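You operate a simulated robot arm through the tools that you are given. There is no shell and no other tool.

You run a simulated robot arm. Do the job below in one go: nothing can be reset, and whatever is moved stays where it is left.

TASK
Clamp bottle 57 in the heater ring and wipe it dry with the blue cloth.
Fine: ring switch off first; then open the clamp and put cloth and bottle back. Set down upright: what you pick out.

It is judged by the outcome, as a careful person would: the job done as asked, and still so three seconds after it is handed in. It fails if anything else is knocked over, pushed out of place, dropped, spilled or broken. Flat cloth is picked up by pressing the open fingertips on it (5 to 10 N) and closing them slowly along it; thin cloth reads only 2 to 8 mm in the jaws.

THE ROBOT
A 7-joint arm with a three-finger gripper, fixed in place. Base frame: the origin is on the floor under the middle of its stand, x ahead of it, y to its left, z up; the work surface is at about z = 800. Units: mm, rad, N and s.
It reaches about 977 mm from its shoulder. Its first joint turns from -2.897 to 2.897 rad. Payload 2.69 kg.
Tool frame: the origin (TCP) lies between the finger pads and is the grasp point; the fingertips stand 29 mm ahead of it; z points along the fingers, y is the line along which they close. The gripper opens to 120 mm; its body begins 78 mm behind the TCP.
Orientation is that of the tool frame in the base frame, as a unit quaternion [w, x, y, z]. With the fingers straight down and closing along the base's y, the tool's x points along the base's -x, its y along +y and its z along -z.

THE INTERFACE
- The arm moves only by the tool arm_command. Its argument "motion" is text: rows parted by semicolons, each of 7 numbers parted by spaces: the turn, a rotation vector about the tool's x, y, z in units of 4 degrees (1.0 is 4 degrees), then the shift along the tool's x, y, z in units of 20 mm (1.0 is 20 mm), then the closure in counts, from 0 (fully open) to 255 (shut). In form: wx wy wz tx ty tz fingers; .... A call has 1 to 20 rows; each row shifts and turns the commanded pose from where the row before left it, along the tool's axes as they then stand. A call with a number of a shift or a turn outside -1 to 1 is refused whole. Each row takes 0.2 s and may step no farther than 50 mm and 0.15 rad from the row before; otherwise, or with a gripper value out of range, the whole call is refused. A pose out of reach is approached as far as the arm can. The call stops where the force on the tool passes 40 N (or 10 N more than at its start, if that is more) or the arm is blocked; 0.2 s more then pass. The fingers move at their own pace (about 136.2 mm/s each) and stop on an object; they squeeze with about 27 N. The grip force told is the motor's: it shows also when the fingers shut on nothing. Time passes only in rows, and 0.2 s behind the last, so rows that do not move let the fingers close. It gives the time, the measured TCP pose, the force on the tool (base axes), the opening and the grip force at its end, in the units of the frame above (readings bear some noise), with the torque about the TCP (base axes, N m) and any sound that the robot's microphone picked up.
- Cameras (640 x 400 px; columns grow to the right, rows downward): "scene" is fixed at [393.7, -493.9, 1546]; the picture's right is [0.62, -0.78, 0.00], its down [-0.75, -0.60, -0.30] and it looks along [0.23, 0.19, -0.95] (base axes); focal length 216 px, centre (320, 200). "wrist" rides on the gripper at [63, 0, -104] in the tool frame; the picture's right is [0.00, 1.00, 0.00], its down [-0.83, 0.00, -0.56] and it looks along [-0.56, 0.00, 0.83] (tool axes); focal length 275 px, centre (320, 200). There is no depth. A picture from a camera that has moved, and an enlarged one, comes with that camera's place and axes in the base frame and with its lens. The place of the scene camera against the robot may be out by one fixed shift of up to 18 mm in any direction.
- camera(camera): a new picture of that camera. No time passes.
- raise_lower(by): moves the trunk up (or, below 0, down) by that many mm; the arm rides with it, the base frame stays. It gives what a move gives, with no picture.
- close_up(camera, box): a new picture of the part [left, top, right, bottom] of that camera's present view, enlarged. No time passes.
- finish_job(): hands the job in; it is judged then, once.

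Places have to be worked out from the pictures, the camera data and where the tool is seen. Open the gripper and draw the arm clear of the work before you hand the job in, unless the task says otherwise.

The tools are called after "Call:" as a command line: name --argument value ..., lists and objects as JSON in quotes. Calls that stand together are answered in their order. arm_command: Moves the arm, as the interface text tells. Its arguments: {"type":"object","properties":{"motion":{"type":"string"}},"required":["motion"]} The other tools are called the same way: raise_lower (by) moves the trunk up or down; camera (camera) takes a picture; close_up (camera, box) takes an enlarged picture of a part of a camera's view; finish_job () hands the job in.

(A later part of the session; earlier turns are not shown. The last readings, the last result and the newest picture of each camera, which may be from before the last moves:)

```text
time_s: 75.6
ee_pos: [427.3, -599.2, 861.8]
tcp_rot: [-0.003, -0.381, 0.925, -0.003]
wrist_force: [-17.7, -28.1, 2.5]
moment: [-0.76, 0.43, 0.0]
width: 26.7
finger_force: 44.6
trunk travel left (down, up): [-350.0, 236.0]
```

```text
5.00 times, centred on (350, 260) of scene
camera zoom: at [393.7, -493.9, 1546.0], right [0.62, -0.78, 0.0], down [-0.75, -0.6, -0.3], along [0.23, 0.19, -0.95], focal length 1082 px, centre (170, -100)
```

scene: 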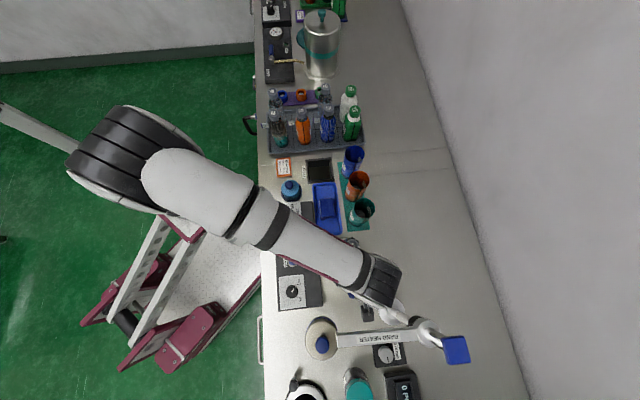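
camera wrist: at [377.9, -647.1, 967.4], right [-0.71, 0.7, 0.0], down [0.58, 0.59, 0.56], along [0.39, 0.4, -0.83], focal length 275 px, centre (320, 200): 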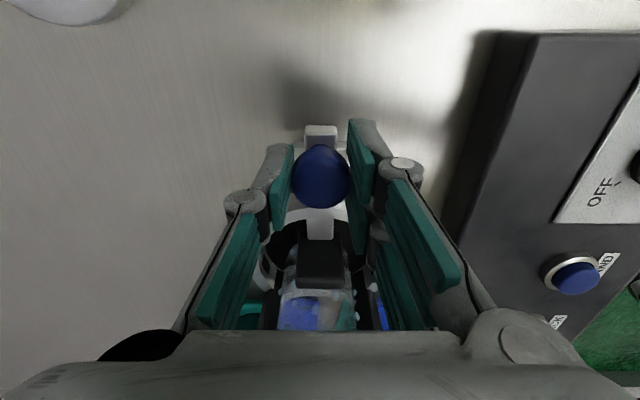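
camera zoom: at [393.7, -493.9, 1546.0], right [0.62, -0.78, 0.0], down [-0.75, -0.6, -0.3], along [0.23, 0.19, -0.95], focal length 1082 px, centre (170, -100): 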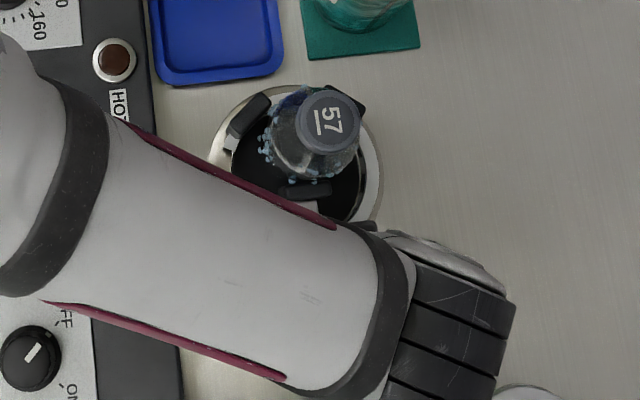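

The force rose to 33 N and motion stopped, so the bottle is pressed against the pads. I relax the commanded push by 5 mm and see whether the slide stays.

Call:
arm_command --motion "0 0 0 0.13 0 0 230;0 0 0 0.12 0 0 230;0 0 0 0 0 0 230"

Call:
close_up --camera "scene" --box '[310, 220, 390, 300]'

Call:
close_up --camera "wrist" --box '[220, 90, 420, 340]'

```text
time_s: 76.4
ee_pos: [426.3, -598.8, 861.7]
tcp_rot: [-0.001, -0.382, 0.924, -0.001]
wrist_force: [-16.7, -19.1, 16.7]
moment: [-0.4, 0.44, -0.02]
width: 27.0
finger_force: 45.3
trunk travel left (down, up): [-350.0, 236.0]
```

```text
5.00 times, centred on (350, 260) of scene
camera zoom: at [393.7, -493.9, 1546.0], right [0.62, -0.78, 0.0], down [-0.75, -0.6, -0.3], along [0.23, 0.19, -0.95], focal length 1082 px, centre (170, -100)
```

zoom: 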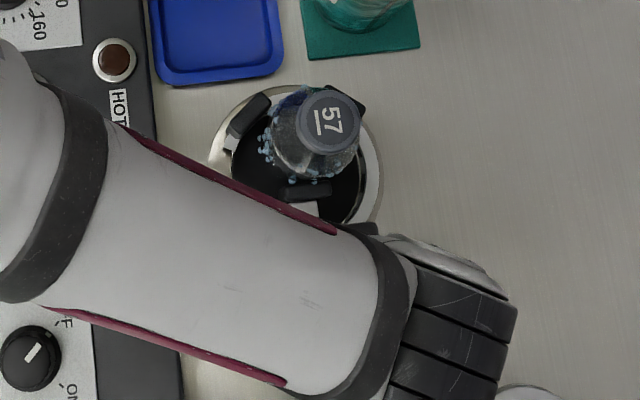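

```text
1.60 times, centred on (320, 215) of wrist
camera zoom: at [381.7, -642.8, 967.5], right [-0.71, 0.7, 0.0], down [0.59, 0.59, 0.56], along [0.39, 0.39, -0.83], focal length 440 px, centre (320, 176)
```

zoom: 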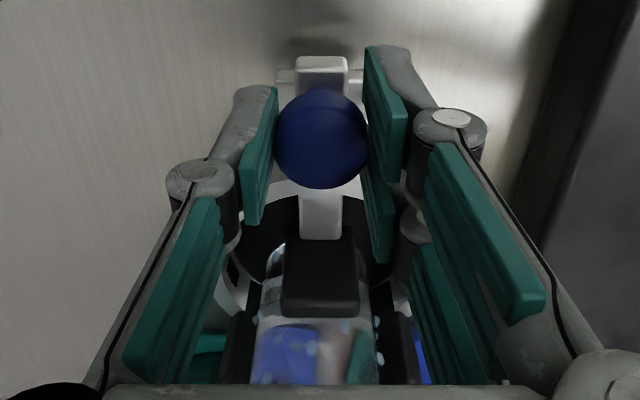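

Force still reads about 25 N against the push. I back off a further 4 mm in the command and re-read.

Call:
arm_command --motion "0 0 0 0.1 0 -0.05 230;0 0 0 0.1 0 -0.05 230;0 0 0 0 0 0 230"

Call:
close_up --camera "scene" --box '[310, 220, 390, 300]'

```text
time_s: 77.2
ee_pos: [426.9, -599.8, 861.2]
tcp_rot: [0.002, -0.383, 0.924, 0.002]
wrist_force: [3.8, -6.9, 0.2]
moment: [-0.23, -0.32, -0.01]
width: 26.6
finger_force: 45.1
trunk travel left (down, up): [-350.0, 236.0]
```

```text
5.00 times, centred on (350, 260) of scene
camera zoom: at [393.7, -493.9, 1546.0], right [0.62, -0.78, 0.0], down [-0.75, -0.6, -0.3], along [0.23, 0.19, -0.95], focal length 1082 px, centre (170, -100)
```

zoom: 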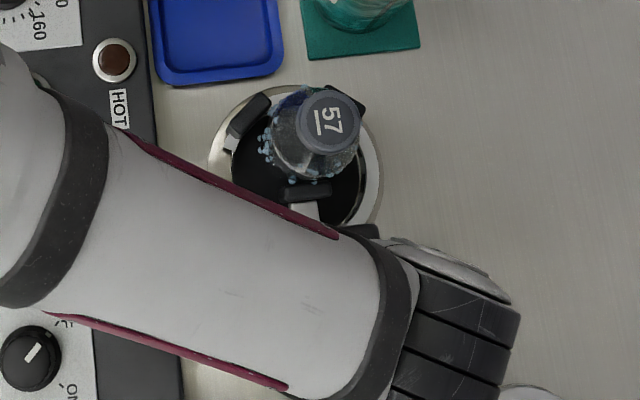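

With no force on the knob the pad sits right at the bottle. I push again firmly up to the stop so that it seats, and then will open the fingers while still pressing.

Call:
arm_command --motion "0 0 0 -0.15 0 0 230;0 0 0 -0.15 0 0 230;0 0 0 -0.1 0 0 230;0 0 0 -0.1 0 0 230;0 0 0 -0.1 0 0 230;0 0 0 -0.1 0 0 230"

Call:
close_up --camera "scene" --box '[310, 220, 390, 300]'

Call:
close_up --camera "wrist" --box '[220, 90, 420, 340]'

```text
time_s: 78.1
ee_pos: [426.5, -598.6, 862.0]
tcp_rot: [-0.003, -0.381, 0.924, -0.002]
wrist_force: [-0.9, -13.1, -14.3]
moment: [-0.42, -0.25, 0.11]
width: 26.7
finger_force: 44.7
trunk travel left (down, up): [-350.0, 236.0]
stopped in row 4: the force on the tool passed its limit at 42 N (the readings are from after the stop); the commanded pose is now the measured one
```

```text
5.00 times, centred on (350, 260) of scene
camera zoom: at [393.7, -493.9, 1546.0], right [0.62, -0.78, 0.0], down [-0.75, -0.6, -0.3], along [0.23, 0.19, -0.95], focal length 1082 px, centre (170, -100)
```

zoom: 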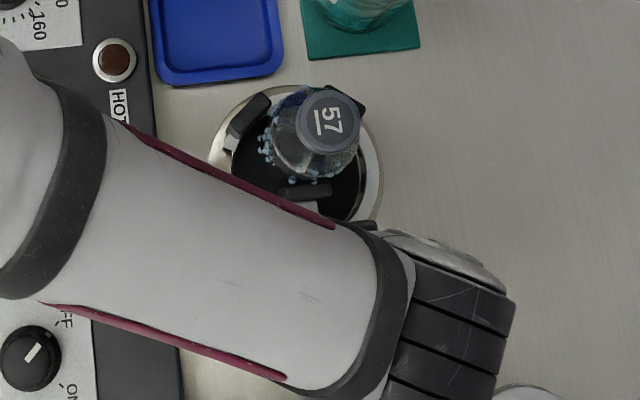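

```text
1.60 times, centred on (320, 215) of wrist
camera zoom: at [382.2, -641.9, 968.0], right [-0.71, 0.71, 0.0], down [0.59, 0.59, 0.55], along [0.39, 0.39, -0.84], focal length 440 px, centre (320, 176)
```

zoom: 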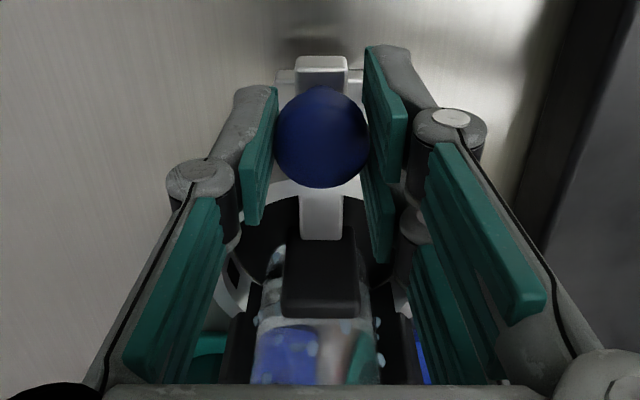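

It hit a hard stop at 42 N: the bottle is clamped tight or the slide is at its end. I open the fingers without moving and look.

Call:
arm_command --motion "0 0 0 0 0 0 200;0 0 0 0 0 0 160;0 0 0 0 0 0 127;0 0 0 0 0 0 127"

Call:
camera --camera "wrist"

Call:
close_up --camera "scene" --box '[310, 220, 390, 300]'

```text
time_s: 79.1
ee_pos: [427.5, -595.8, 862.4]
tcp_rot: [-0.002, -0.381, 0.925, -0.002]
wrist_force: [-0.6, 0.5, -0.1]
moment: [-0.01, 0.01, -0.03]
width: 60.2
finger_force: 0.0
trunk travel left (down, up): [-350.0, 236.0]
```

```text
taken
camera wrist: at [382.6, -640.6, 968.8], right [-0.71, 0.71, 0.0], down [0.59, 0.59, 0.55], along [0.39, 0.39, -0.83], focal length 275 px, centre (320, 200)
```

wrist: 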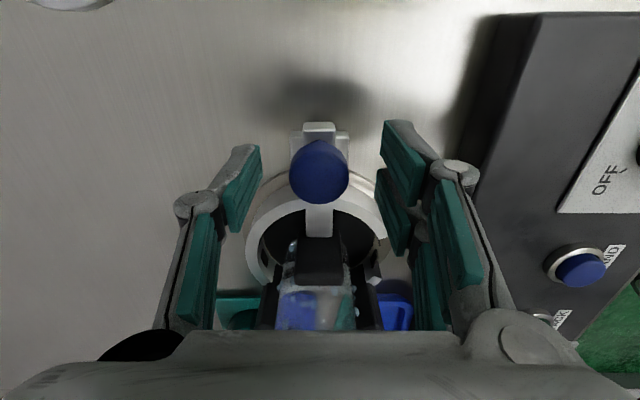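

```text
5.00 times, centred on (350, 260) of scene
camera zoom: at [393.7, -493.9, 1546.0], right [0.62, -0.78, 0.0], down [-0.75, -0.6, -0.3], along [0.23, 0.19, -0.95], focal length 1082 px, centre (170, -100)
```

zoom: 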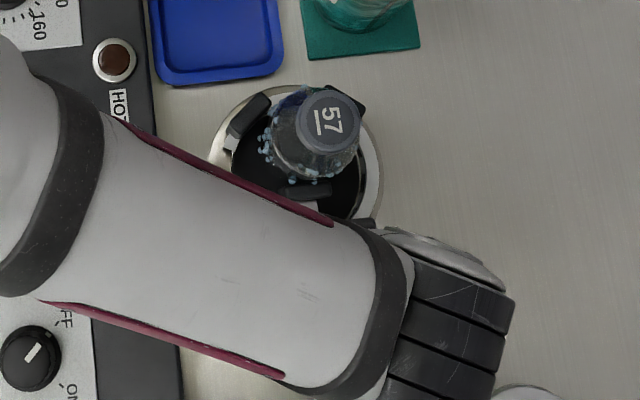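

The slide stays put after release, so the bottle is clamped. I back out the way I came: up 24 mm, ring-side 22 mm to clear the beam, then straight up.

Call:
arm_command --motion "0 0 0 0 0 -0.4 127;0 0 0 0 0 -0.8 127;0 0 0 -0.55 0 0 127;0 0 0 -0.5 0 0 127;0 0 0 0 0 -0.8 127;0 0 0 0 0 -1 127;0 0 0 0 0 -1 127;0 0 0 0 0 -1 127;0 0 0 0 0 -1 127;0 0 0 0 0 -1 127;0 0 0 0 0 -1 127;0 0 0 0 0 -1 127;0 0 0 0 0 -1 127;0 0 0 0 0 -1 127;0 0 0 0 0 -1 127"

Call:
camera --camera "wrist"

Call:
close_up --camera "wrist" --box '[230, 0, 430, 200]'

Call:
close_up --camera "scene" --box '[300, 150, 410, 310]'

```text
time_s: 82.3
ee_pos: [442.4, -582.0, 1102.5]
tcp_rot: [-0.002, -0.382, 0.924, -0.002]
wrist_force: [0.4, -0.7, 0.4]
moment: [0.01, 0.03, -0.02]
width: 60.3
finger_force: 0.1
trunk travel left (down, up): [-350.0, 236.0]
```

```text
taken
camera wrist: at [397.4, -624.6, 1207.8], right [-0.71, 0.71, 0.0], down [0.59, 0.59, 0.55], along [0.39, 0.39, -0.83], focal length 275 px, centre (320, 200)
```

wrist: 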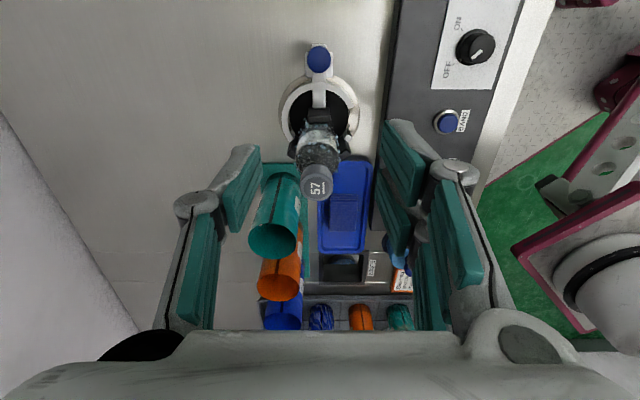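

```text
2.00 times, centred on (330, 100) of wrist
camera zoom: at [397.4, -624.6, 1207.8], right [-0.71, 0.71, 0.0], down [0.59, 0.59, 0.55], along [0.39, 0.39, -0.83], focal length 551 px, centre (300, 400)
```

zoom: 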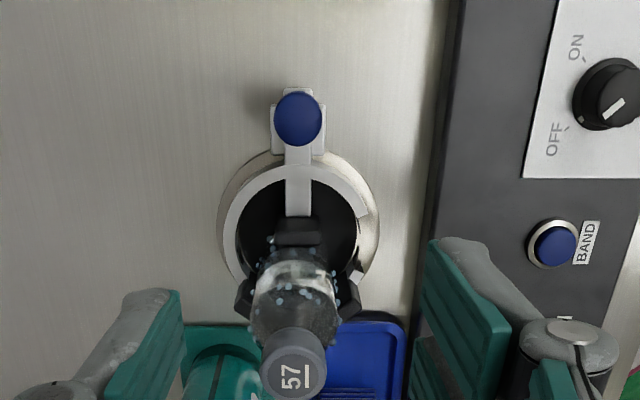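

```text
2.50 times, centred on (355, 230) of scene
camera zoom: at [393.7, -493.9, 1546.0], right [0.62, -0.78, 0.0], down [-0.75, -0.6, -0.3], along [0.23, 0.19, -0.95], focal length 541 px, centre (232, 125)
```

zoom: 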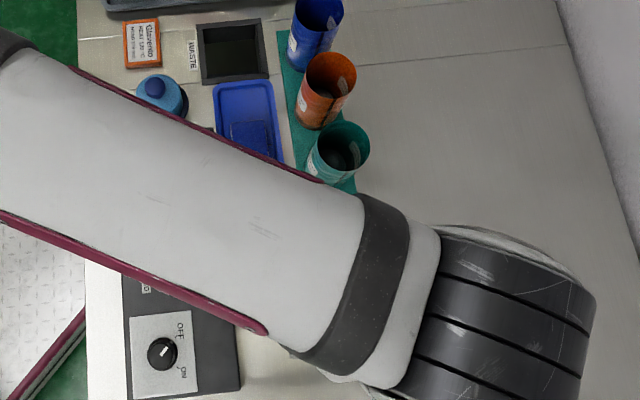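

Bottle 57 is clamped with the pad against it and droplets around its body. Now for the cloth in the blue tray at about (573, -389): I turn back to yaw -45° and move above it to z ≈ 1005.

Call:
arm_command --motion "0 0 1 0 0 0 127;0 0 1 0 0 0 127;0 0 1 0 0 0 127;0 0 1 0 0 0 127;0 0 1 0 0 0 127;0 0 1 0 0 0 127;0 0 1 0 0 0 127;0 0 1 0 0 0 127;0 0 1 0 0 0 127;0 0 1 0 0 0 127;0 0 1 0 0 0 127;0 0 1 0 0 0 127;0 0 1 0 0 0 127;0 0 1 0 0 0 127;0 0 1 0 0 0 127;0 0 1 0 0 0 127;0 0 1 0 0 0 127;0 0 1 0 0 0 127;0 0 1 0 0 0 127;0 0 1 0 0 0 127"

Call:
arm_command --motion "0 0 0.9 0 0 0 127;0 0 0.8 0 0 0 127;0 0 0.8 0 0 0 127;0 0 0 0.184 0.953 0 127;0 0 0 0.184 0.953 0 127;0 0 0 0.184 0.953 0 127;0 0 0 0.184 0.953 0 127;0 0 0 0.184 0.953 0 127;0 0 0 0.184 0.953 0 127;0 0 0 0.184 0.953 0.8 127;0 0 0 0.184 0.953 0.8 127;0 0 0 0.184 0.953 0.8 127;0 0 0 0.184 0.953 0.8 127;0 0 0 0.184 0.953 0.8 127;0 0 0 0.184 0.953 0.8 127"

Call:
camera --camera "wrist"

Call:
close_up --camera "wrist" --box '[200, 0, 440, 180]'

Call:
camera --camera "scene"

```text
time_s: 86.5
ee_pos: [444.0, -580.3, 1103.8]
tcp_rot: [0.0, 0.303, 0.953, -0.003]
wrist_force: [-0.6, -0.4, 0.0]
moment: [-0.04, 0.0, -0.02]
width: 60.3
finger_force: 0.0
trunk travel left (down, up): [-350.0, 236.0]
```

```text
time_s: 89.7
ee_pos: [575.1, -388.1, 1006.5]
tcp_rot: [-0.001, 0.385, 0.923, -0.003]
wrist_force: [-0.9, 0.9, 0.2]
moment: [0.0, 0.01, 0.0]
width: 60.5
finger_force: 0.0
trunk travel left (down, up): [-350.0, 236.0]
```

```text
taken
camera wrist: at [529.3, -342.6, 1111.3], right [0.71, 0.71, -0.01], down [0.59, -0.58, 0.56], along [0.39, -0.4, -0.83], focal length 275 px, centre (320, 200)
```

wrist: 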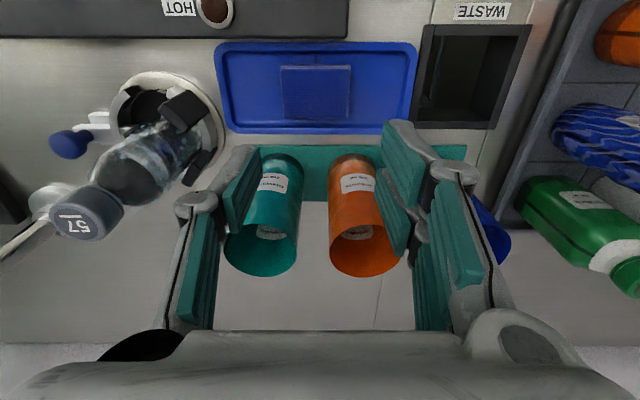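

```text
2.22 times, centred on (320, 90) of wrist
camera zoom: at [529.3, -342.6, 1111.3], right [0.71, 0.71, -0.01], down [0.59, -0.58, 0.56], along [0.39, -0.4, -0.83], focal length 612 px, centre (320, 444)
```

zoom: 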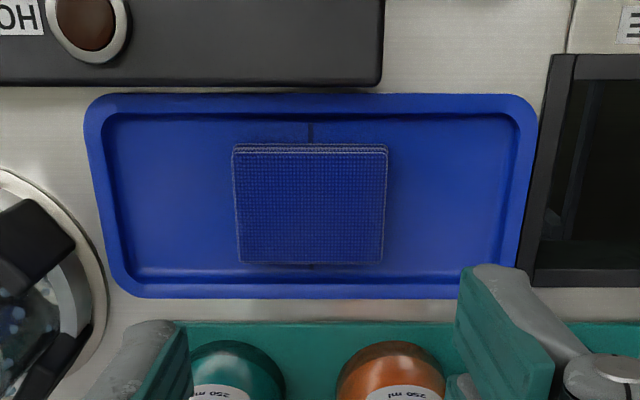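

```text
taken
```

scene: 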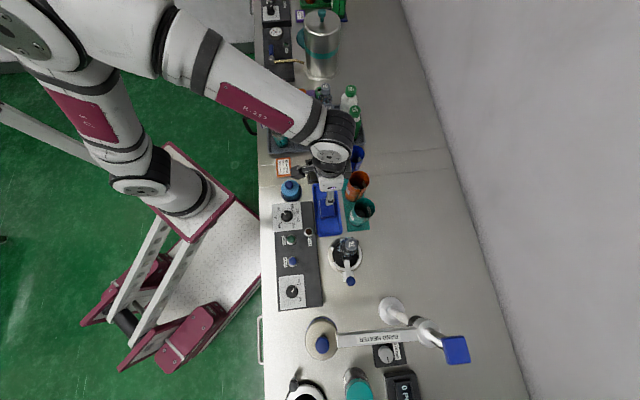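

The cloth is folded, about 69 × 51 mm, centred near (575.6, -394.6), with centre marks on the tray under it. I centre over it, set the fingers to 50 mm, and descend to z 870.

Call:
arm_command --motion "0 0 0 -0.13 -0.1 0.85 149;0 0 0 -0.12 -0.11 0.85 149;0 0 0 0 0 0.85 149;0 0 0 0 0 0.85 149;0 0 0 0 0 0.85 149;0 0 0 0 0 0.85 149;0 0 0 0 0 0.85 149;0 0 0 0 0 0.85 149;0 0 0 0 0 0 149"

Call:
camera --camera "wrist"

Call:
close_up --camera "wrist" --box '[200, 80, 440, 260]'

```text
time_s: 91.7
ee_pos: [573.9, -397.3, 870.3]
tcp_rot: [-0.001, 0.384, 0.923, -0.002]
wrist_force: [0.2, -0.8, 0.3]
moment: [0.0, -0.01, 0.02]
width: 50.1
finger_force: 0.1
trunk travel left (down, up): [-350.0, 236.0]
```

```text
taken
camera wrist: at [529.1, -350.3, 975.2], right [0.71, 0.71, -0.01], down [0.59, -0.58, 0.56], along [0.39, -0.4, -0.83], focal length 275 px, centre (320, 200)
```

wrist: 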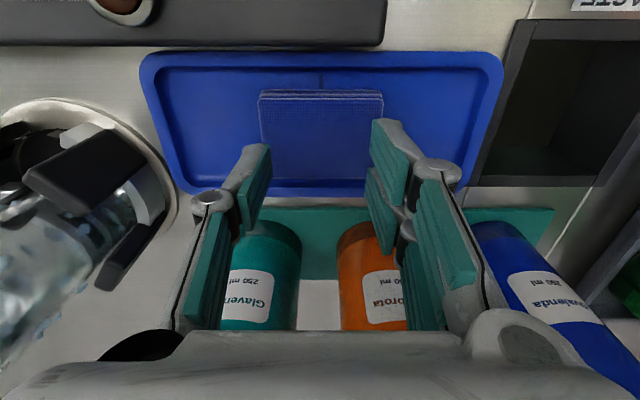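

```text
2.22 times, centred on (320, 170) of wrist
camera zoom: at [529.1, -350.3, 975.2], right [0.71, 0.71, -0.01], down [0.59, -0.58, 0.56], along [0.39, -0.4, -0.83], focal length 612 px, centre (320, 267)
```

zoom: 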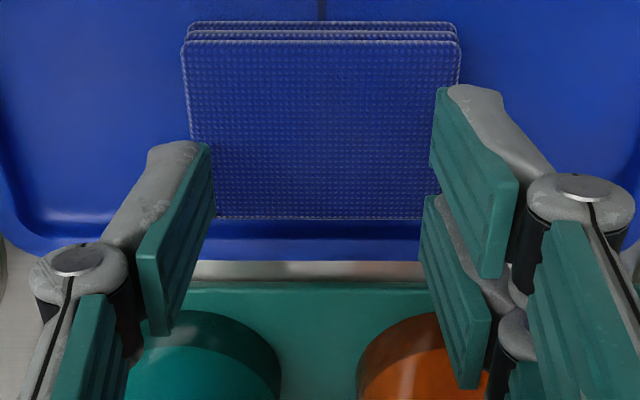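

Well centred over the cloth. I lower 20 mm, then feel for contact in small steps.

Call:
arm_command --motion "0 0 0 0 0 0.25 149;0 0 0 0 0 0.25 149;0 0 0 0 0 0.25 149;0 0 0 0 0 0.25 149;0 0 0 0 0 0 149"

```text
time_s: 92.8
ee_pos: [574.9, -397.4, 851.5]
tcp_rot: [0.001, 0.385, 0.923, -0.004]
wrist_force: [1.7, 3.3, 17.9]
moment: [0.35, -0.26, 0.0]
width: 5.9
finger_force: 16.0
trunk travel left (down, up): [-350.0, 236.0]
stopped in row 5: the force on the tool passed its limit at 47 N (the readings are from after the stop); the commanded pose is now the measured one
```

The tips touched sooner than expected, at about TCP z 851 (47 N peak), and the jaws now read 5.9 mm. I look at what happened before moving further.

Call:
camera --camera "wrist"

Call:
close_up --camera "wrist" --box '[200, 80, 440, 260]'

Call:
close_up --camera "scene" --box '[280, 150, 400, 250]'

```text
taken
camera wrist: at [529.6, -350.9, 957.1], right [0.71, 0.71, -0.01], down [0.59, -0.58, 0.56], along [0.39, -0.4, -0.83], focal length 275 px, centre (320, 200)
```

wrist: 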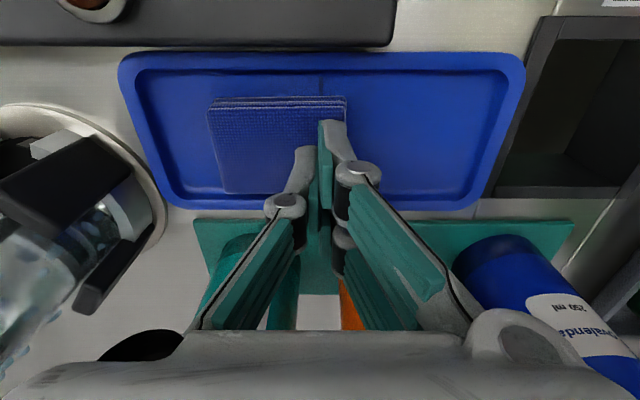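

```text
2.22 times, centred on (320, 170) of wrist
camera zoom: at [529.6, -350.9, 957.1], right [0.71, 0.71, -0.01], down [0.59, -0.58, 0.56], along [0.39, -0.4, -0.83], focal length 612 px, centre (320, 267)
```

zoom: 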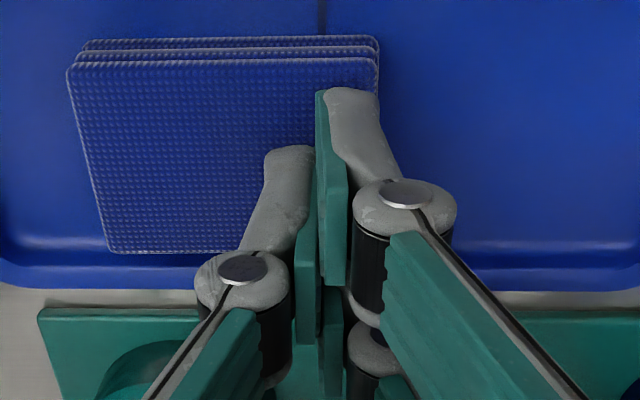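

```text
4.00 times, centred on (340, 200) of scene
camera zoom: at [393.7, -493.9, 1546.0], right [0.62, -0.78, 0.0], down [-0.75, -0.6, -0.3], along [0.23, 0.19, -0.95], focal length 866 px, centre (240, 200)
```

zoom: 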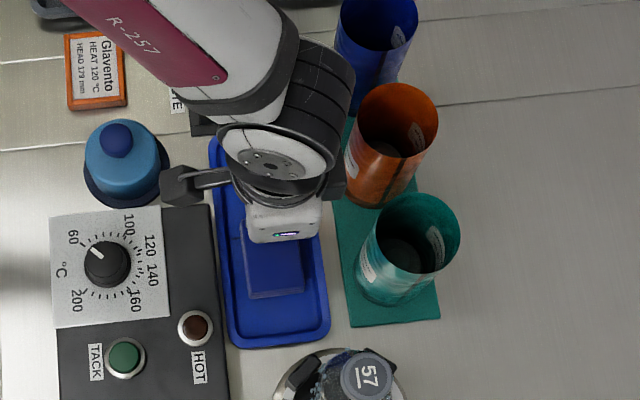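

The jaws have closed to 5.9 mm and the cloth has slid about 30 mm; it may be pinched. I command the fingers shut without moving and read the width.

Call:
arm_command --motion "0 0 0 0 0 -0.05 255;0 0 0 0 0 -0.05 255;0 0 0 0 0 0 255"

Call:
close_up --camera "wrist" --box '[200, 80, 440, 260]'

```text
time_s: 93.6
ee_pos: [573.7, -396.5, 853.7]
tcp_rot: [0.0, 0.384, 0.923, -0.003]
wrist_force: [0.0, 0.1, 0.5]
moment: [0.03, 0.01, 0.02]
width: 0.0
finger_force: 27.1
trunk travel left (down, up): [-350.0, 236.0]
```

```text
2.22 times, centred on (320, 170) of wrist
camera zoom: at [528.8, -350.9, 958.4], right [0.71, 0.71, -0.01], down [0.59, -0.58, 0.56], along [0.39, -0.4, -0.83], focal length 612 px, centre (320, 267)
```

zoom: 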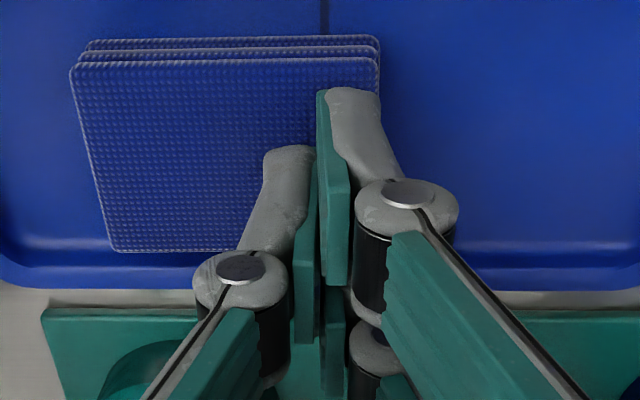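

Nothing is gripped (0.0 mm); the folded cloth just slid about 30 mm inside its tray. I lift 45 mm, reopen, and look again.

Call:
arm_command --motion "0 0 0 0 0 -0.5 255;0 0 0 0 0 -0.9 255;0 0 0 0 0 -0.9 149;0 0 0 0 0 0 149"

Call:
camera --camera "wrist"

Call:
close_up --camera "wrist" --box '[150, 40, 420, 240]'

```text
time_s: 94.6
ee_pos: [574.3, -397.0, 899.9]
tcp_rot: [0.001, 0.385, 0.923, -0.003]
wrist_force: [0.2, 0.2, -0.1]
moment: [0.01, -0.01, 0.02]
width: 50.1
finger_force: 0.1
trunk travel left (down, up): [-350.0, 236.0]
```

```text
taken
camera wrist: at [530.0, -350.8, 1005.2], right [0.71, 0.71, -0.01], down [0.59, -0.58, 0.56], along [0.39, -0.4, -0.83], focal length 275 px, centre (320, 200)
```

wrist: 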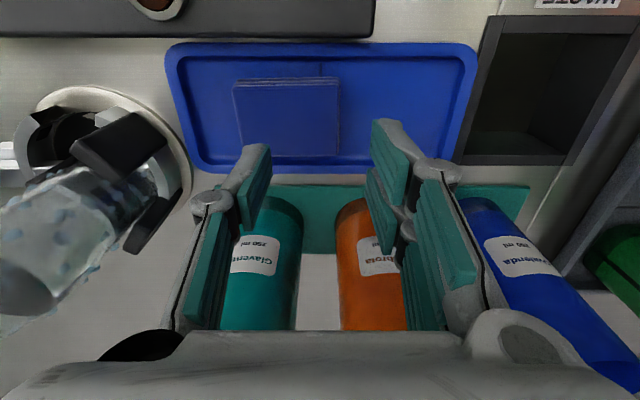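

```text
2.00 times, centred on (285, 140) of wrist
camera zoom: at [530.0, -350.8, 1005.2], right [0.71, 0.71, -0.01], down [0.59, -0.58, 0.56], along [0.39, -0.4, -0.83], focal length 551 px, centre (390, 320)
```

zoom: 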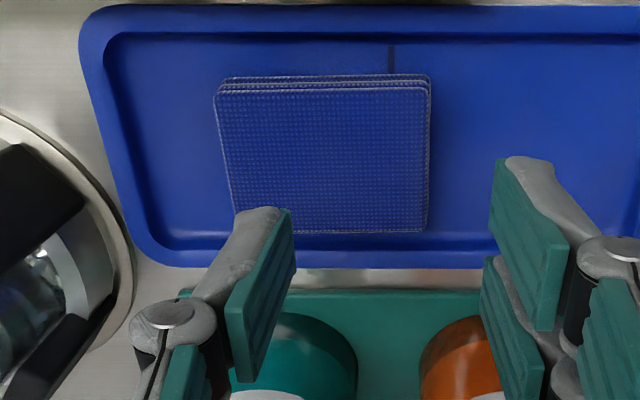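

The cloth centre is now about 21 mm further along tool -y. I move over it and descend to z 857, just above contact height.

Call:
arm_command --motion "0 0 0 0.06 -0.53 0 149;0 0 0 0.06 -0.54 0 149;0 0 0 0 0 0.7 149;0 0 0 0 0 0.7 149;0 0 0 0 0 0.5 149;0 0 0 0 0 0.2 149;0 0 0 0 0 0 149"

Call:
close_up --camera "wrist" --box '[200, 80, 440, 260]'

```text
time_s: 96.2
ee_pos: [557.7, -410.9, 857.3]
tcp_rot: [0.001, 0.384, 0.923, -0.003]
wrist_force: [-0.2, 0.9, -0.5]
moment: [0.01, 0.03, -0.01]
width: 49.9
finger_force: 0.0
trunk travel left (down, up): [-350.0, 236.0]
```

```text
2.22 times, centred on (320, 170) of wrist
camera zoom: at [512.3, -365.0, 962.3], right [0.71, 0.71, -0.01], down [0.59, -0.58, 0.56], along [0.39, -0.4, -0.83], focal length 612 px, centre (320, 267)
```

zoom: 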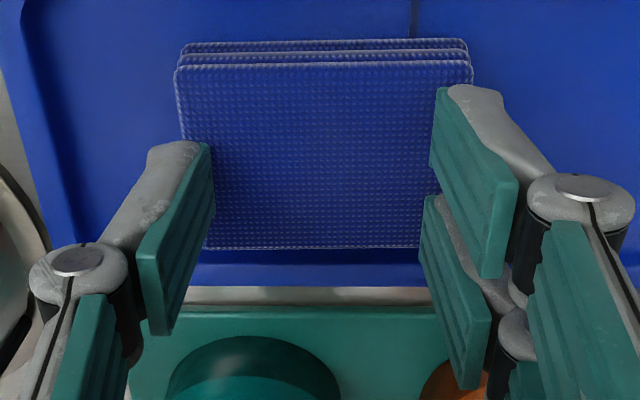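

Centred on the cloth. I lower in sub-millimetre steps to find light contact.

Call:
arm_command --motion "0 0 0 0 0 0.06 149;0 0 0 0 0 0.06 149;0 0 0 0 0 0 149"

```text
time_s: 97.0
ee_pos: [557.1, -409.4, 857.2]
tcp_rot: [0.001, 0.384, 0.923, -0.004]
wrist_force: [-0.1, 0.0, 0.5]
moment: [-0.03, 0.0, 0.02]
width: 50.0
finger_force: 0.0
trunk travel left (down, up): [-350.0, 236.0]
```

No contact yet. I continue with small steps.

Call:
arm_command --motion "0 0 0 0 0 0.04 149;0 0 0 0 0 0.04 149;0 0 0 0 0 0 149"

```text
time_s: 97.8
ee_pos: [557.9, -409.8, 854.9]
tcp_rot: [0.001, 0.384, 0.923, -0.003]
wrist_force: [-0.9, 1.0, 4.0]
moment: [0.13, -0.01, 0.02]
width: 50.2
finger_force: 0.0
trunk travel left (down, up): [-350.0, 236.0]
```

Contact: 4 N. I press 0.3 mm more and close slowly, half way first, watching the force.

Call:
arm_command --motion "0 0 0 0 0 0.015 149;0 0 0 0 0 0 152;0 0 0 0 0 0 156;0 0 0 0 0 0 160;0 0 0 0 0 0 164;0 0 0 0 0 0 168;0 0 0 0 0 0 172"

Call:
close_up --camera "wrist" --box '[200, 80, 440, 260]'

```text
time_s: 99.4
ee_pos: [558.8, -411.0, 855.5]
tcp_rot: [0.001, 0.384, 0.923, -0.003]
wrist_force: [1.6, 0.8, 8.5]
moment: [0.17, -0.16, -0.05]
width: 39.9
finger_force: 1.1
trunk travel left (down, up): [-350.0, 236.0]
```

```text
2.22 times, centred on (320, 170) of wrist
camera zoom: at [512.9, -364.1, 959.8], right [0.71, 0.71, -0.01], down [0.59, -0.58, 0.56], along [0.39, -0.4, -0.83], focal length 612 px, centre (320, 267)
```

zoom: 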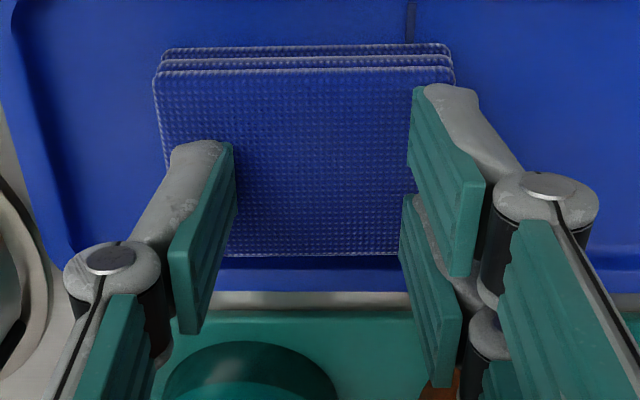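

Force 8.5 N and the fingers are closing along the cloth. I continue closing slowly to shut.

Call:
arm_command --motion "0 0 0 0 0 0 176;0 0 0 0 0 0 180;0 0 0 0 0 0 184;0 0 0 0 0 0 188;0 0 0 0 0 0 192;0 0 0 0 0 0 196;0 0 0 0 0 0 200;0 0 0 0 0 0 204;0 0 0 0 0 0 208;0 0 0 0 0 0 212"

Call:
close_up --camera "wrist" --box '[200, 80, 440, 260]'

```text
time_s: 101.6
ee_pos: [557.1, -409.6, 854.9]
tcp_rot: [0.0, 0.384, 0.923, -0.003]
wrist_force: [1.2, 1.1, 7.0]
moment: [0.1, -0.05, -0.01]
width: 19.2
finger_force: 0.0
trunk travel left (down, up): [-350.0, 236.0]
```

```text
2.22 times, centred on (320, 170) of wrist
camera zoom: at [512.9, -363.9, 959.5], right [0.71, 0.71, -0.01], down [0.59, -0.58, 0.56], along [0.39, -0.4, -0.83], focal length 612 px, centre (320, 267)
```

zoom: 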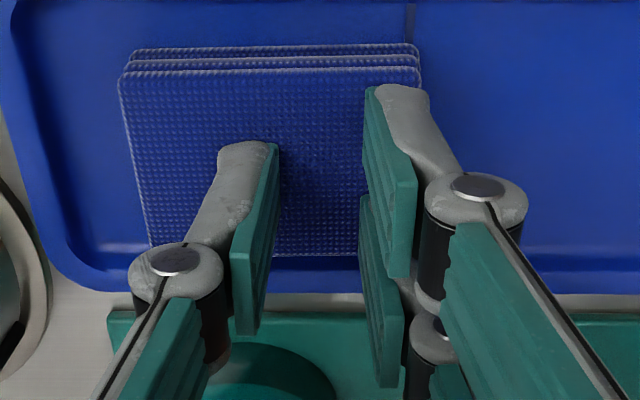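

Still about 7 N of press, jaws at 19 mm, and the cloth slides a little with the two-finger side. I finish closing slowly.

Call:
arm_command --motion "0 0 0 0 0 0 216;0 0 0 0 0 0 220;0 0 0 0 0 0 224;0 0 0 0 0 0 228;0 0 0 0 0 0 232;0 0 0 0 0 0 236;0 0 0 0 0 0 240;0 0 0 0 0 0 244;0 0 0 0 0 0 248;0 0 0 0 0 0 252;0 0 0 0 0 0 255;0 0 0 0 0 0 255"

Call:
close_up --camera "wrist" --box '[200, 80, 440, 260]'

```text
time_s: 104.2
ee_pos: [557.8, -409.6, 854.7]
tcp_rot: [0.001, 0.385, 0.923, -0.003]
wrist_force: [-0.1, -0.2, 0.2]
moment: [-0.03, 0.02, 0.03]
width: 0.4
finger_force: 26.7
trunk travel left (down, up): [-350.0, 236.0]
```

```text
2.22 times, centred on (320, 170) of wrist
camera zoom: at [512.9, -364.1, 959.5], right [0.71, 0.71, -0.01], down [0.59, -0.58, 0.56], along [0.39, -0.4, -0.83], focal length 612 px, centre (320, 267)
```

zoom: 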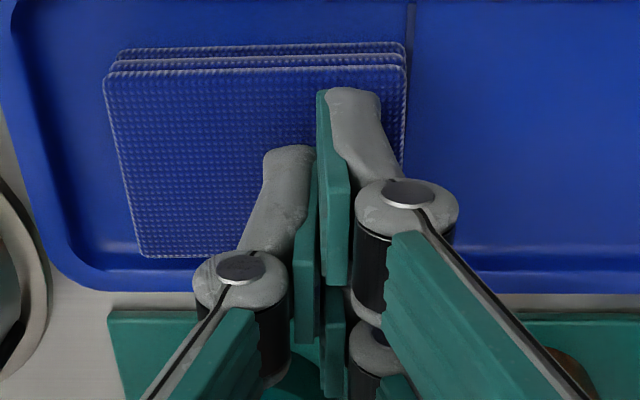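

The jaws shut on nothing (0.4 mm); the press force had faded to 0 at the end of closing, so the tips recede slightly as they shut. I lift 6 mm, reopen to 40 mm, recentre over the cloth and will hold the press force through the last part.

Call:
arm_command --motion "0 0 0 0 0 -0.3 255;0 0 0 0 0 0 170;0 0 0 0 -0.4 0 170;0 0 0 0 -0.4 0 170;0 0 0 0 0 0.2 170;0 0 0 0 0 0.07 170;0 0 0 0 0 0 170"

Call:
close_up --camera "wrist" --box '[200, 80, 440, 260]'

```text
time_s: 105.8
ee_pos: [545.7, -422.8, 854.2]
tcp_rot: [0.001, 0.384, 0.923, -0.003]
wrist_force: [0.5, 1.3, 9.2]
moment: [0.24, -0.11, 0.01]
width: 40.4
finger_force: 0.1
trunk travel left (down, up): [-350.0, 236.0]
```

```text
2.22 times, centred on (320, 170) of wrist
camera zoom: at [500.9, -376.8, 959.7], right [0.71, 0.71, -0.01], down [0.59, -0.58, 0.56], along [0.39, -0.4, -0.83], focal length 612 px, centre (320, 267)
```

zoom: 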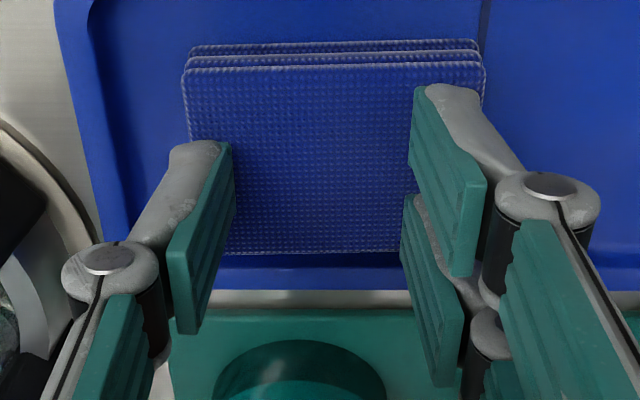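

Pressing at 9 N with the jaws at 40 mm, well centred. I close slowly again to 20 mm.

Call:
arm_command --motion "0 0 0 0 0 0 174;0 0 0 0 0 0 178;0 0 0 0 0 0 182;0 0 0 0 0 0 186;0 0 0 0 0 0 190;0 0 0 0 0 0 194;0 0 0 0 0 0 198;0 0 0 0 0 0 202;0 0 0 0 0 0 206;0 0 0 0 0 0 210"

```text
time_s: 108.0
ee_pos: [545.6, -422.3, 854.4]
tcp_rot: [0.0, 0.384, 0.923, -0.003]
wrist_force: [-1.3, 0.9, 8.5]
moment: [0.08, 0.03, -0.01]
width: 19.8
finger_force: 0.0
trunk travel left (down, up): [-350.0, 236.0]
```

Press still 8.5 N at 20 mm. I continue to about 8 mm.

Call:
arm_command --motion "0 0 0 0 0 0 213;0 0 0 0 0 0 216;0 0 0 0 0 0 219;0 0 0 0 0 0 222;0 0 0 0 0 0 225;0 0 0 0 0 0 228;0 0 0 0 0 0 231;0 0 0 0 0 0 234"

Call:
close_up --camera "wrist" --box '[200, 80, 440, 260]'

```text
time_s: 109.8
ee_pos: [546.4, -423.7, 854.2]
tcp_rot: [0.0, 0.384, 0.923, -0.003]
wrist_force: [-0.8, 0.2, 0.5]
moment: [0.02, -0.01, -0.01]
width: 9.2
finger_force: 0.0
trunk travel left (down, up): [-350.0, 236.0]
```

```text
2.22 times, centred on (320, 170) of wrist
camera zoom: at [500.8, -376.8, 959.1], right [0.71, 0.71, -0.01], down [0.59, -0.58, 0.56], along [0.39, -0.4, -0.83], focal length 612 px, centre (320, 267)
```

zoom: 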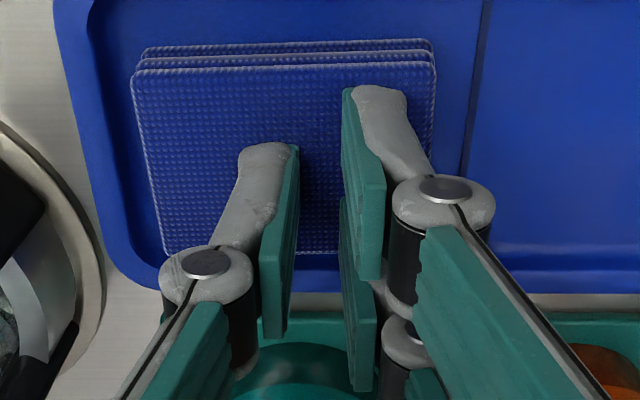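

At 9 mm the press faded to 0.5 N, so the tips do recede. I lower in 0.4 mm steps to restore the press before closing further.

Call:
arm_command --motion "0 0 0 0 0 0.025 234;0 0 0 0 0 0.02 234;0 0 0 0 0 0 234"

```text
time_s: 110.6
ee_pos: [546.6, -422.5, 853.3]
tcp_rot: [0.0, 0.385, 0.923, -0.003]
wrist_force: [-0.7, 0.1, 1.6]
moment: [0.04, 0.03, -0.01]
width: 9.5
finger_force: 0.0
trunk travel left (down, up): [-350.0, 236.0]
```

Call:
arm_command --motion "0 0 0 0 0 0.02 234;0 0 0 0 0 0.01 234;0 0 0 0 0 0 234"

```text
time_s: 111.4
ee_pos: [545.7, -422.7, 853.5]
tcp_rot: [0.001, 0.384, 0.923, -0.004]
wrist_force: [-1.2, 0.4, 9.5]
moment: [0.1, 0.0, -0.02]
width: 9.5
finger_force: 0.0
trunk travel left (down, up): [-350.0, 236.0]
```

The press is back at 9.5 N with the jaws at 9.5 mm. I close further in small counts while lowering 0.1–0.2 mm per row to keep the press.

Call:
arm_command --motion "0 0 0 0 0 0.005 237;0 0 0 0 0 0.005 240;0 0 0 0 0 0.005 243;0 0 0 0 0 0 243"

```text
time_s: 112.4
ee_pos: [546.9, -421.0, 853.1]
tcp_rot: [0.002, 0.383, 0.924, -0.004]
wrist_force: [1.2, -1.9, 17.3]
moment: [0.04, -0.03, 0.0]
width: 6.2
finger_force: 0.0
trunk travel left (down, up): [-350.0, 236.0]
```

Press is 17 N at 6 mm, a bit high, so I raise 0.3 mm and close the rest.

Call:
arm_command --motion "0 0 0 0 0 -0.012 246;0 0 0 0 0 0 249;0 0 0 0 0 0 252;0 0 0 0 0 0 255;0 0 0 0 0 0 255"

Call:
close_up --camera "wrist" --box '[200, 80, 440, 260]'

```text
time_s: 113.6
ee_pos: [546.4, -421.5, 852.4]
tcp_rot: [0.001, 0.384, 0.923, -0.004]
wrist_force: [0.0, 1.0, -0.3]
moment: [-0.01, 0.01, 0.02]
width: 5.8
finger_force: 26.9
trunk travel left (down, up): [-350.0, 236.0]
```

```text
2.22 times, centred on (320, 170) of wrist
camera zoom: at [500.8, -375.6, 957.6], right [0.71, 0.71, -0.01], down [0.59, -0.58, 0.56], along [0.39, -0.4, -0.83], focal length 612 px, centre (320, 267)
```

zoom: 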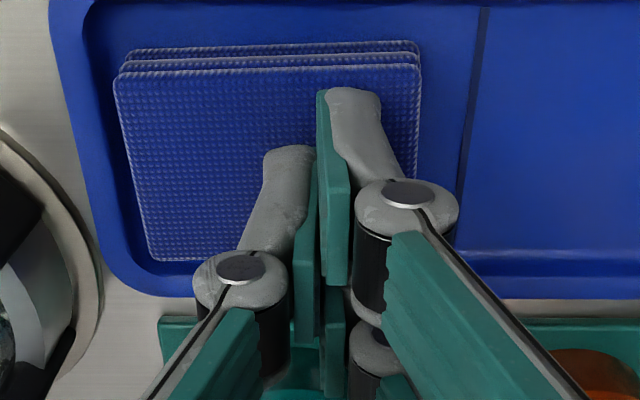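

The jaws read 5.8 mm with 27 N squeeze, which fits gripped cloth. I lift slowly 40 mm to check that it comes along.

Call:
arm_command --motion "0 0 0 0 0 -0.2 255;0 0 0 0 0 -0.3 255;0 0 0 0 0 -0.5 255;0 0 0 0 0 -0.5 255;0 0 0 0 0 -0.5 255"

Call:
camera --camera "wrist"

Call:
close_up --camera "scene" --box '[280, 150, 400, 250]'

```text
time_s: 114.8
ee_pos: [545.9, -420.5, 894.4]
tcp_rot: [0.001, 0.384, 0.923, -0.003]
wrist_force: [0.5, 0.4, 0.4]
moment: [-0.02, -0.02, 0.03]
width: 0.0
finger_force: 26.8
trunk travel left (down, up): [-350.0, 236.0]
```

```text
taken
camera wrist: at [501.1, -374.6, 998.5], right [0.71, 0.71, -0.01], down [0.59, -0.58, 0.56], along [0.39, -0.4, -0.83], focal length 275 px, centre (320, 200)
```

wrist: 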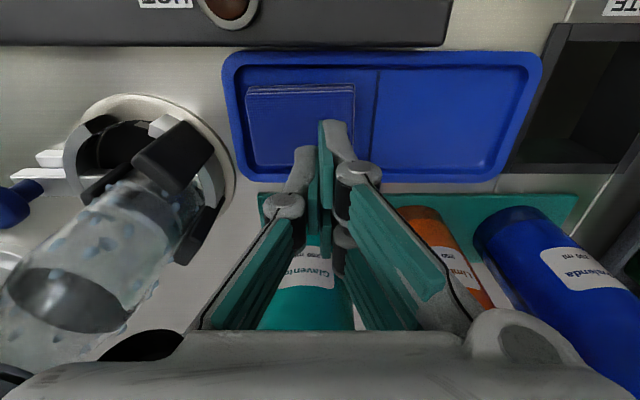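

```text
4.00 times, centred on (340, 200) of scene
camera zoom: at [393.7, -493.9, 1546.0], right [0.62, -0.78, 0.0], down [-0.75, -0.6, -0.3], along [0.23, 0.19, -0.95], focal length 866 px, centre (240, 200)
```

zoom: 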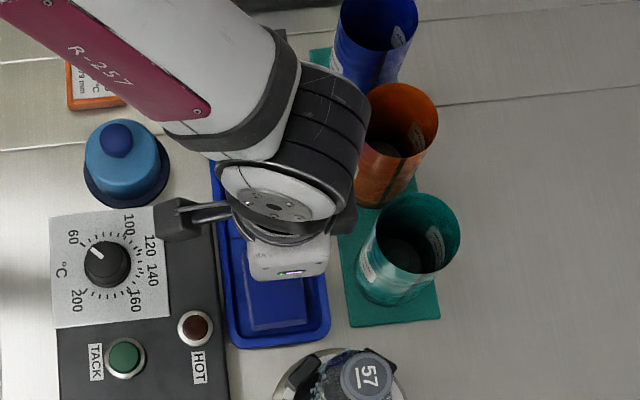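

The cloth slipped out on lifting (0.0 mm), so the fold caught was too shallow. To learn the cloth's real thickness I touch the empty tray floor beside it with closed fingertips: I move 60 mm along tool +y and lower to z 846 first.

Call:
arm_command --motion "0 0 0 -0.05 1 0 255;0 0 0 -0.05 1 0 255;0 0 0 0 1 0 255;0 0 0 0 0 0.8 255;0 0 0 0 0 0.8 255;0 0 0 0 0 0.5 255;0 0 0 0 0 0.25 255;0 0 0 0 0 0 255"

Call:
close_up --camera "wrist" --box '[120, 60, 480, 260]'

```text
time_s: 116.6
ee_pos: [589.4, -380.9, 845.1]
tcp_rot: [0.0, 0.384, 0.923, -0.003]
wrist_force: [-0.6, -0.2, -0.1]
moment: [-0.02, 0.04, -0.01]
width: 0.0
finger_force: 26.4
trunk travel left (down, up): [-350.0, 236.0]
```

```text
1.78 times, centred on (300, 160) of wrist
camera zoom: at [544.6, -335.1, 950.4], right [0.71, 0.71, -0.01], down [0.59, -0.58, 0.56], along [0.39, -0.4, -0.83], focal length 489 px, centre (356, 271)
```

zoom: 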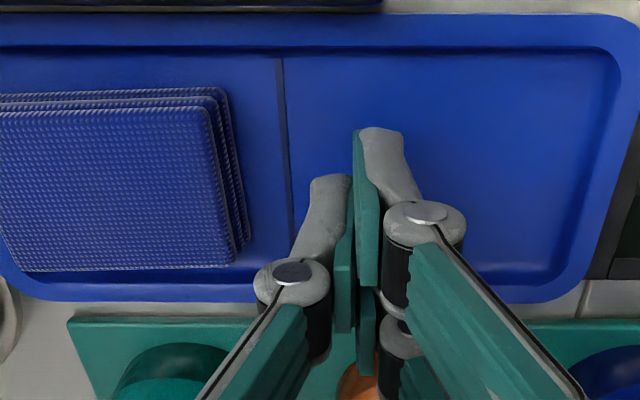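

The cloth visibly has several thick layers. I keep lowering in 2 mm steps to find the tray floor.

Call:
arm_command --motion "0 0 0 0 0 0.1 255;0 0 0 0 0 0.1 255;0 0 0 0 0 0.1 255;0 0 0 0 0 0 255"

```text
time_s: 117.6
ee_pos: [591.6, -380.4, 838.7]
tcp_rot: [0.0, 0.384, 0.923, -0.003]
wrist_force: [-0.4, -0.1, 0.9]
moment: [0.01, 0.0, 0.02]
width: 0.4
finger_force: 27.1
trunk travel left (down, up): [-350.0, 236.0]
```

Still free at z 838.7; I lower another 3 mm in 1 mm steps.

Call:
arm_command --motion "0 0 0 0 0 0.05 255;0 0 0 0 0 0.05 255;0 0 0 0 0 0.05 255;0 0 0 0 0 0 255"

```text
time_s: 118.6
ee_pos: [589.9, -381.2, 836.7]
tcp_rot: [0.0, 0.384, 0.923, -0.004]
wrist_force: [0.3, 0.1, -0.4]
moment: [-0.01, -0.01, -0.01]
width: 0.0
finger_force: 26.6
trunk travel left (down, up): [-350.0, 236.0]
```

No contact at 836.7 either; I continue 3 mm more.

Call:
arm_command --motion "0 0 0 0 0 0.05 255;0 0 0 0 0 0.05 255;0 0 0 0 0 0.05 255;0 0 0 0 0 0 255"

```text
time_s: 119.6
ee_pos: [590.8, -380.6, 833.9]
tcp_rot: [0.0, 0.385, 0.923, -0.004]
wrist_force: [-0.9, 0.0, 0.6]
moment: [-0.04, 0.01, -0.02]
width: 0.1
finger_force: 26.8
trunk travel left (down, up): [-350.0, 236.0]
```

The tray floor is below z 805, so the folded cloth is about 20 mm thick; also the moments showed only the two-finger side was pressing, because the tool is tilted about 0.4°. I lift, correct that tilt, and go back over the cloth with closed fingers to first drag it back to the tray's middle.

Call:
arm_command --motion "0 0 0 0 0 -1 255;0 0 0 0 0 -1 255;-0.081 0.053 0 0 0 0 255;0 0 0 0 -0.8 0 255;0 0 0 0 -0.8 0 255;0 0 0 0 -0.8 0 255;0 0 0 0 -0.6 0 255;0 0 0 0 0 0.6 255;0 0 0 0 0 0.2 255;0 0 0 0 0 0 255"

Call:
close_up --camera "wrist" --box '[120, 60, 480, 260]'

```text
time_s: 121.8
ee_pos: [546.2, -423.8, 856.1]
tcp_rot: [0.0, 0.385, 0.923, 0.0]
wrist_force: [0.3, -0.3, 0.8]
moment: [-0.03, -0.01, 0.04]
width: 0.2
finger_force: 27.1
trunk travel left (down, up): [-350.0, 236.0]
```

```text
1.78 times, centred on (300, 160) of wrist
camera zoom: at [502.1, -378.0, 962.7], right [0.71, 0.71, 0.0], down [0.59, -0.59, 0.56], along [0.39, -0.39, -0.83], focal length 489 px, centre (356, 271)
```

zoom: 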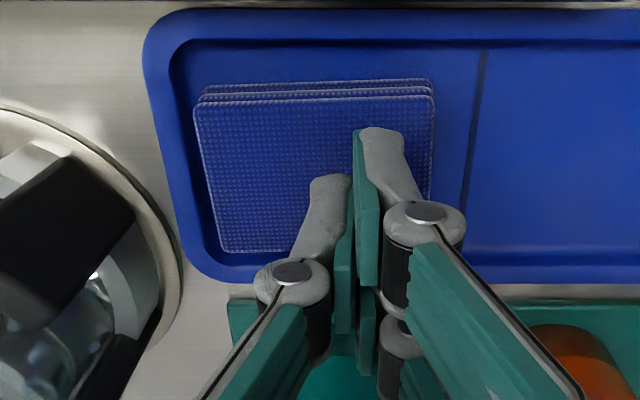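

The tool is level now. I lower to light contact on the cloth with closed fingertips.

Call:
arm_command --motion "0 0 0 0 0 0.06 255;0 0 0 0 0 0.06 255;0 0 0 0 0 0 255"

```text
time_s: 122.6
ee_pos: [548.0, -423.1, 856.5]
tcp_rot: [0.0, 0.384, 0.923, 0.001]
wrist_force: [1.0, 0.4, -0.7]
moment: [0.04, -0.02, -0.01]
width: 0.0
finger_force: 26.7
trunk travel left (down, up): [-350.0, 236.0]
```

No contact yet; I lower another 1.6 mm.

Call:
arm_command --motion "0 0 0 0 0 0.04 255;0 0 0 0 0 0.04 255;0 0 0 0 0 0 255"

```text
time_s: 123.4
ee_pos: [546.5, -422.7, 853.7]
tcp_rot: [0.0, 0.384, 0.923, 0.0]
wrist_force: [-0.8, -0.3, 0.1]
moment: [-0.04, 0.0, 0.01]
width: 0.0
finger_force: 27.2
trunk travel left (down, up): [-350.0, 236.0]
```

Still free; another 1.2 mm down.

Call:
arm_command --motion "0 0 0 0 0 0.03 255;0 0 0 0 0 0.03 255;0 0 0 0 0 0 255"

```text
time_s: 124.2
ee_pos: [547.4, -422.4, 852.0]
tcp_rot: [-0.001, 0.385, 0.923, 0.0]
wrist_force: [0.3, 1.0, 4.8]
moment: [0.03, 0.0, -0.01]
width: 6.0
finger_force: 26.7
trunk travel left (down, up): [-350.0, 236.0]
```

Interesting: at 4.8 N press the shut fingers now read 6.0 mm, i.e. cloth between them. I lift very slowly and watch whether the width holds.

Call:
arm_command --motion "0 0 0 0 0 -0.04 255;0 0 0 0 0 -0.04 255;0 0 0 0 0 0 255"

```text
time_s: 125.0
ee_pos: [547.6, -422.5, 854.2]
tcp_rot: [0.0, 0.385, 0.923, 0.0]
wrist_force: [-0.1, 0.4, 0.3]
moment: [-0.01, 0.0, 0.0]
width: 0.0
finger_force: 27.4
trunk travel left (down, up): [-350.0, 236.0]
```

The width fell back to 0, so nothing is held yet. I press lightly again and drag the cloth 44 mm back toward the tray's middle, to have room away from the bottle.

Call:
arm_command --motion "0 0 0 0 0 0.05 255;0 0 0 0 0 0.05 255;0 0 0 0 0.1 0 255;0 0 0 0 0.2 0 255;0 0 0 0 0.2 0 255;0 0 0 0 0.2 0 255;0 0 0 0 0.2 0 255"

Call:
close_up --camera "wrist" --box '[120, 60, 480, 260]'

```text
time_s: 126.6
ee_pos: [560.1, -410.6, 851.6]
tcp_rot: [0.0, 0.385, 0.923, 0.0]
wrist_force: [-2.5, -2.8, 7.8]
moment: [-0.05, 0.07, -0.01]
width: 5.8
finger_force: 27.0
trunk travel left (down, up): [-350.0, 236.0]
```

```text
1.78 times, centred on (300, 160) of wrist
camera zoom: at [515.4, -364.2, 957.4], right [0.71, 0.71, 0.0], down [0.59, -0.59, 0.56], along [0.39, -0.39, -0.83], focal length 489 px, centre (356, 271)
```

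zoom: 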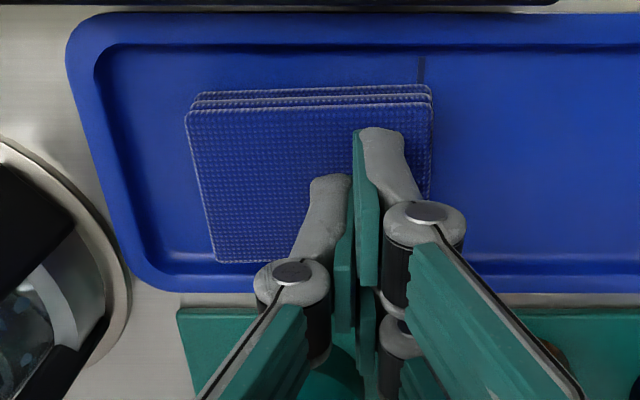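

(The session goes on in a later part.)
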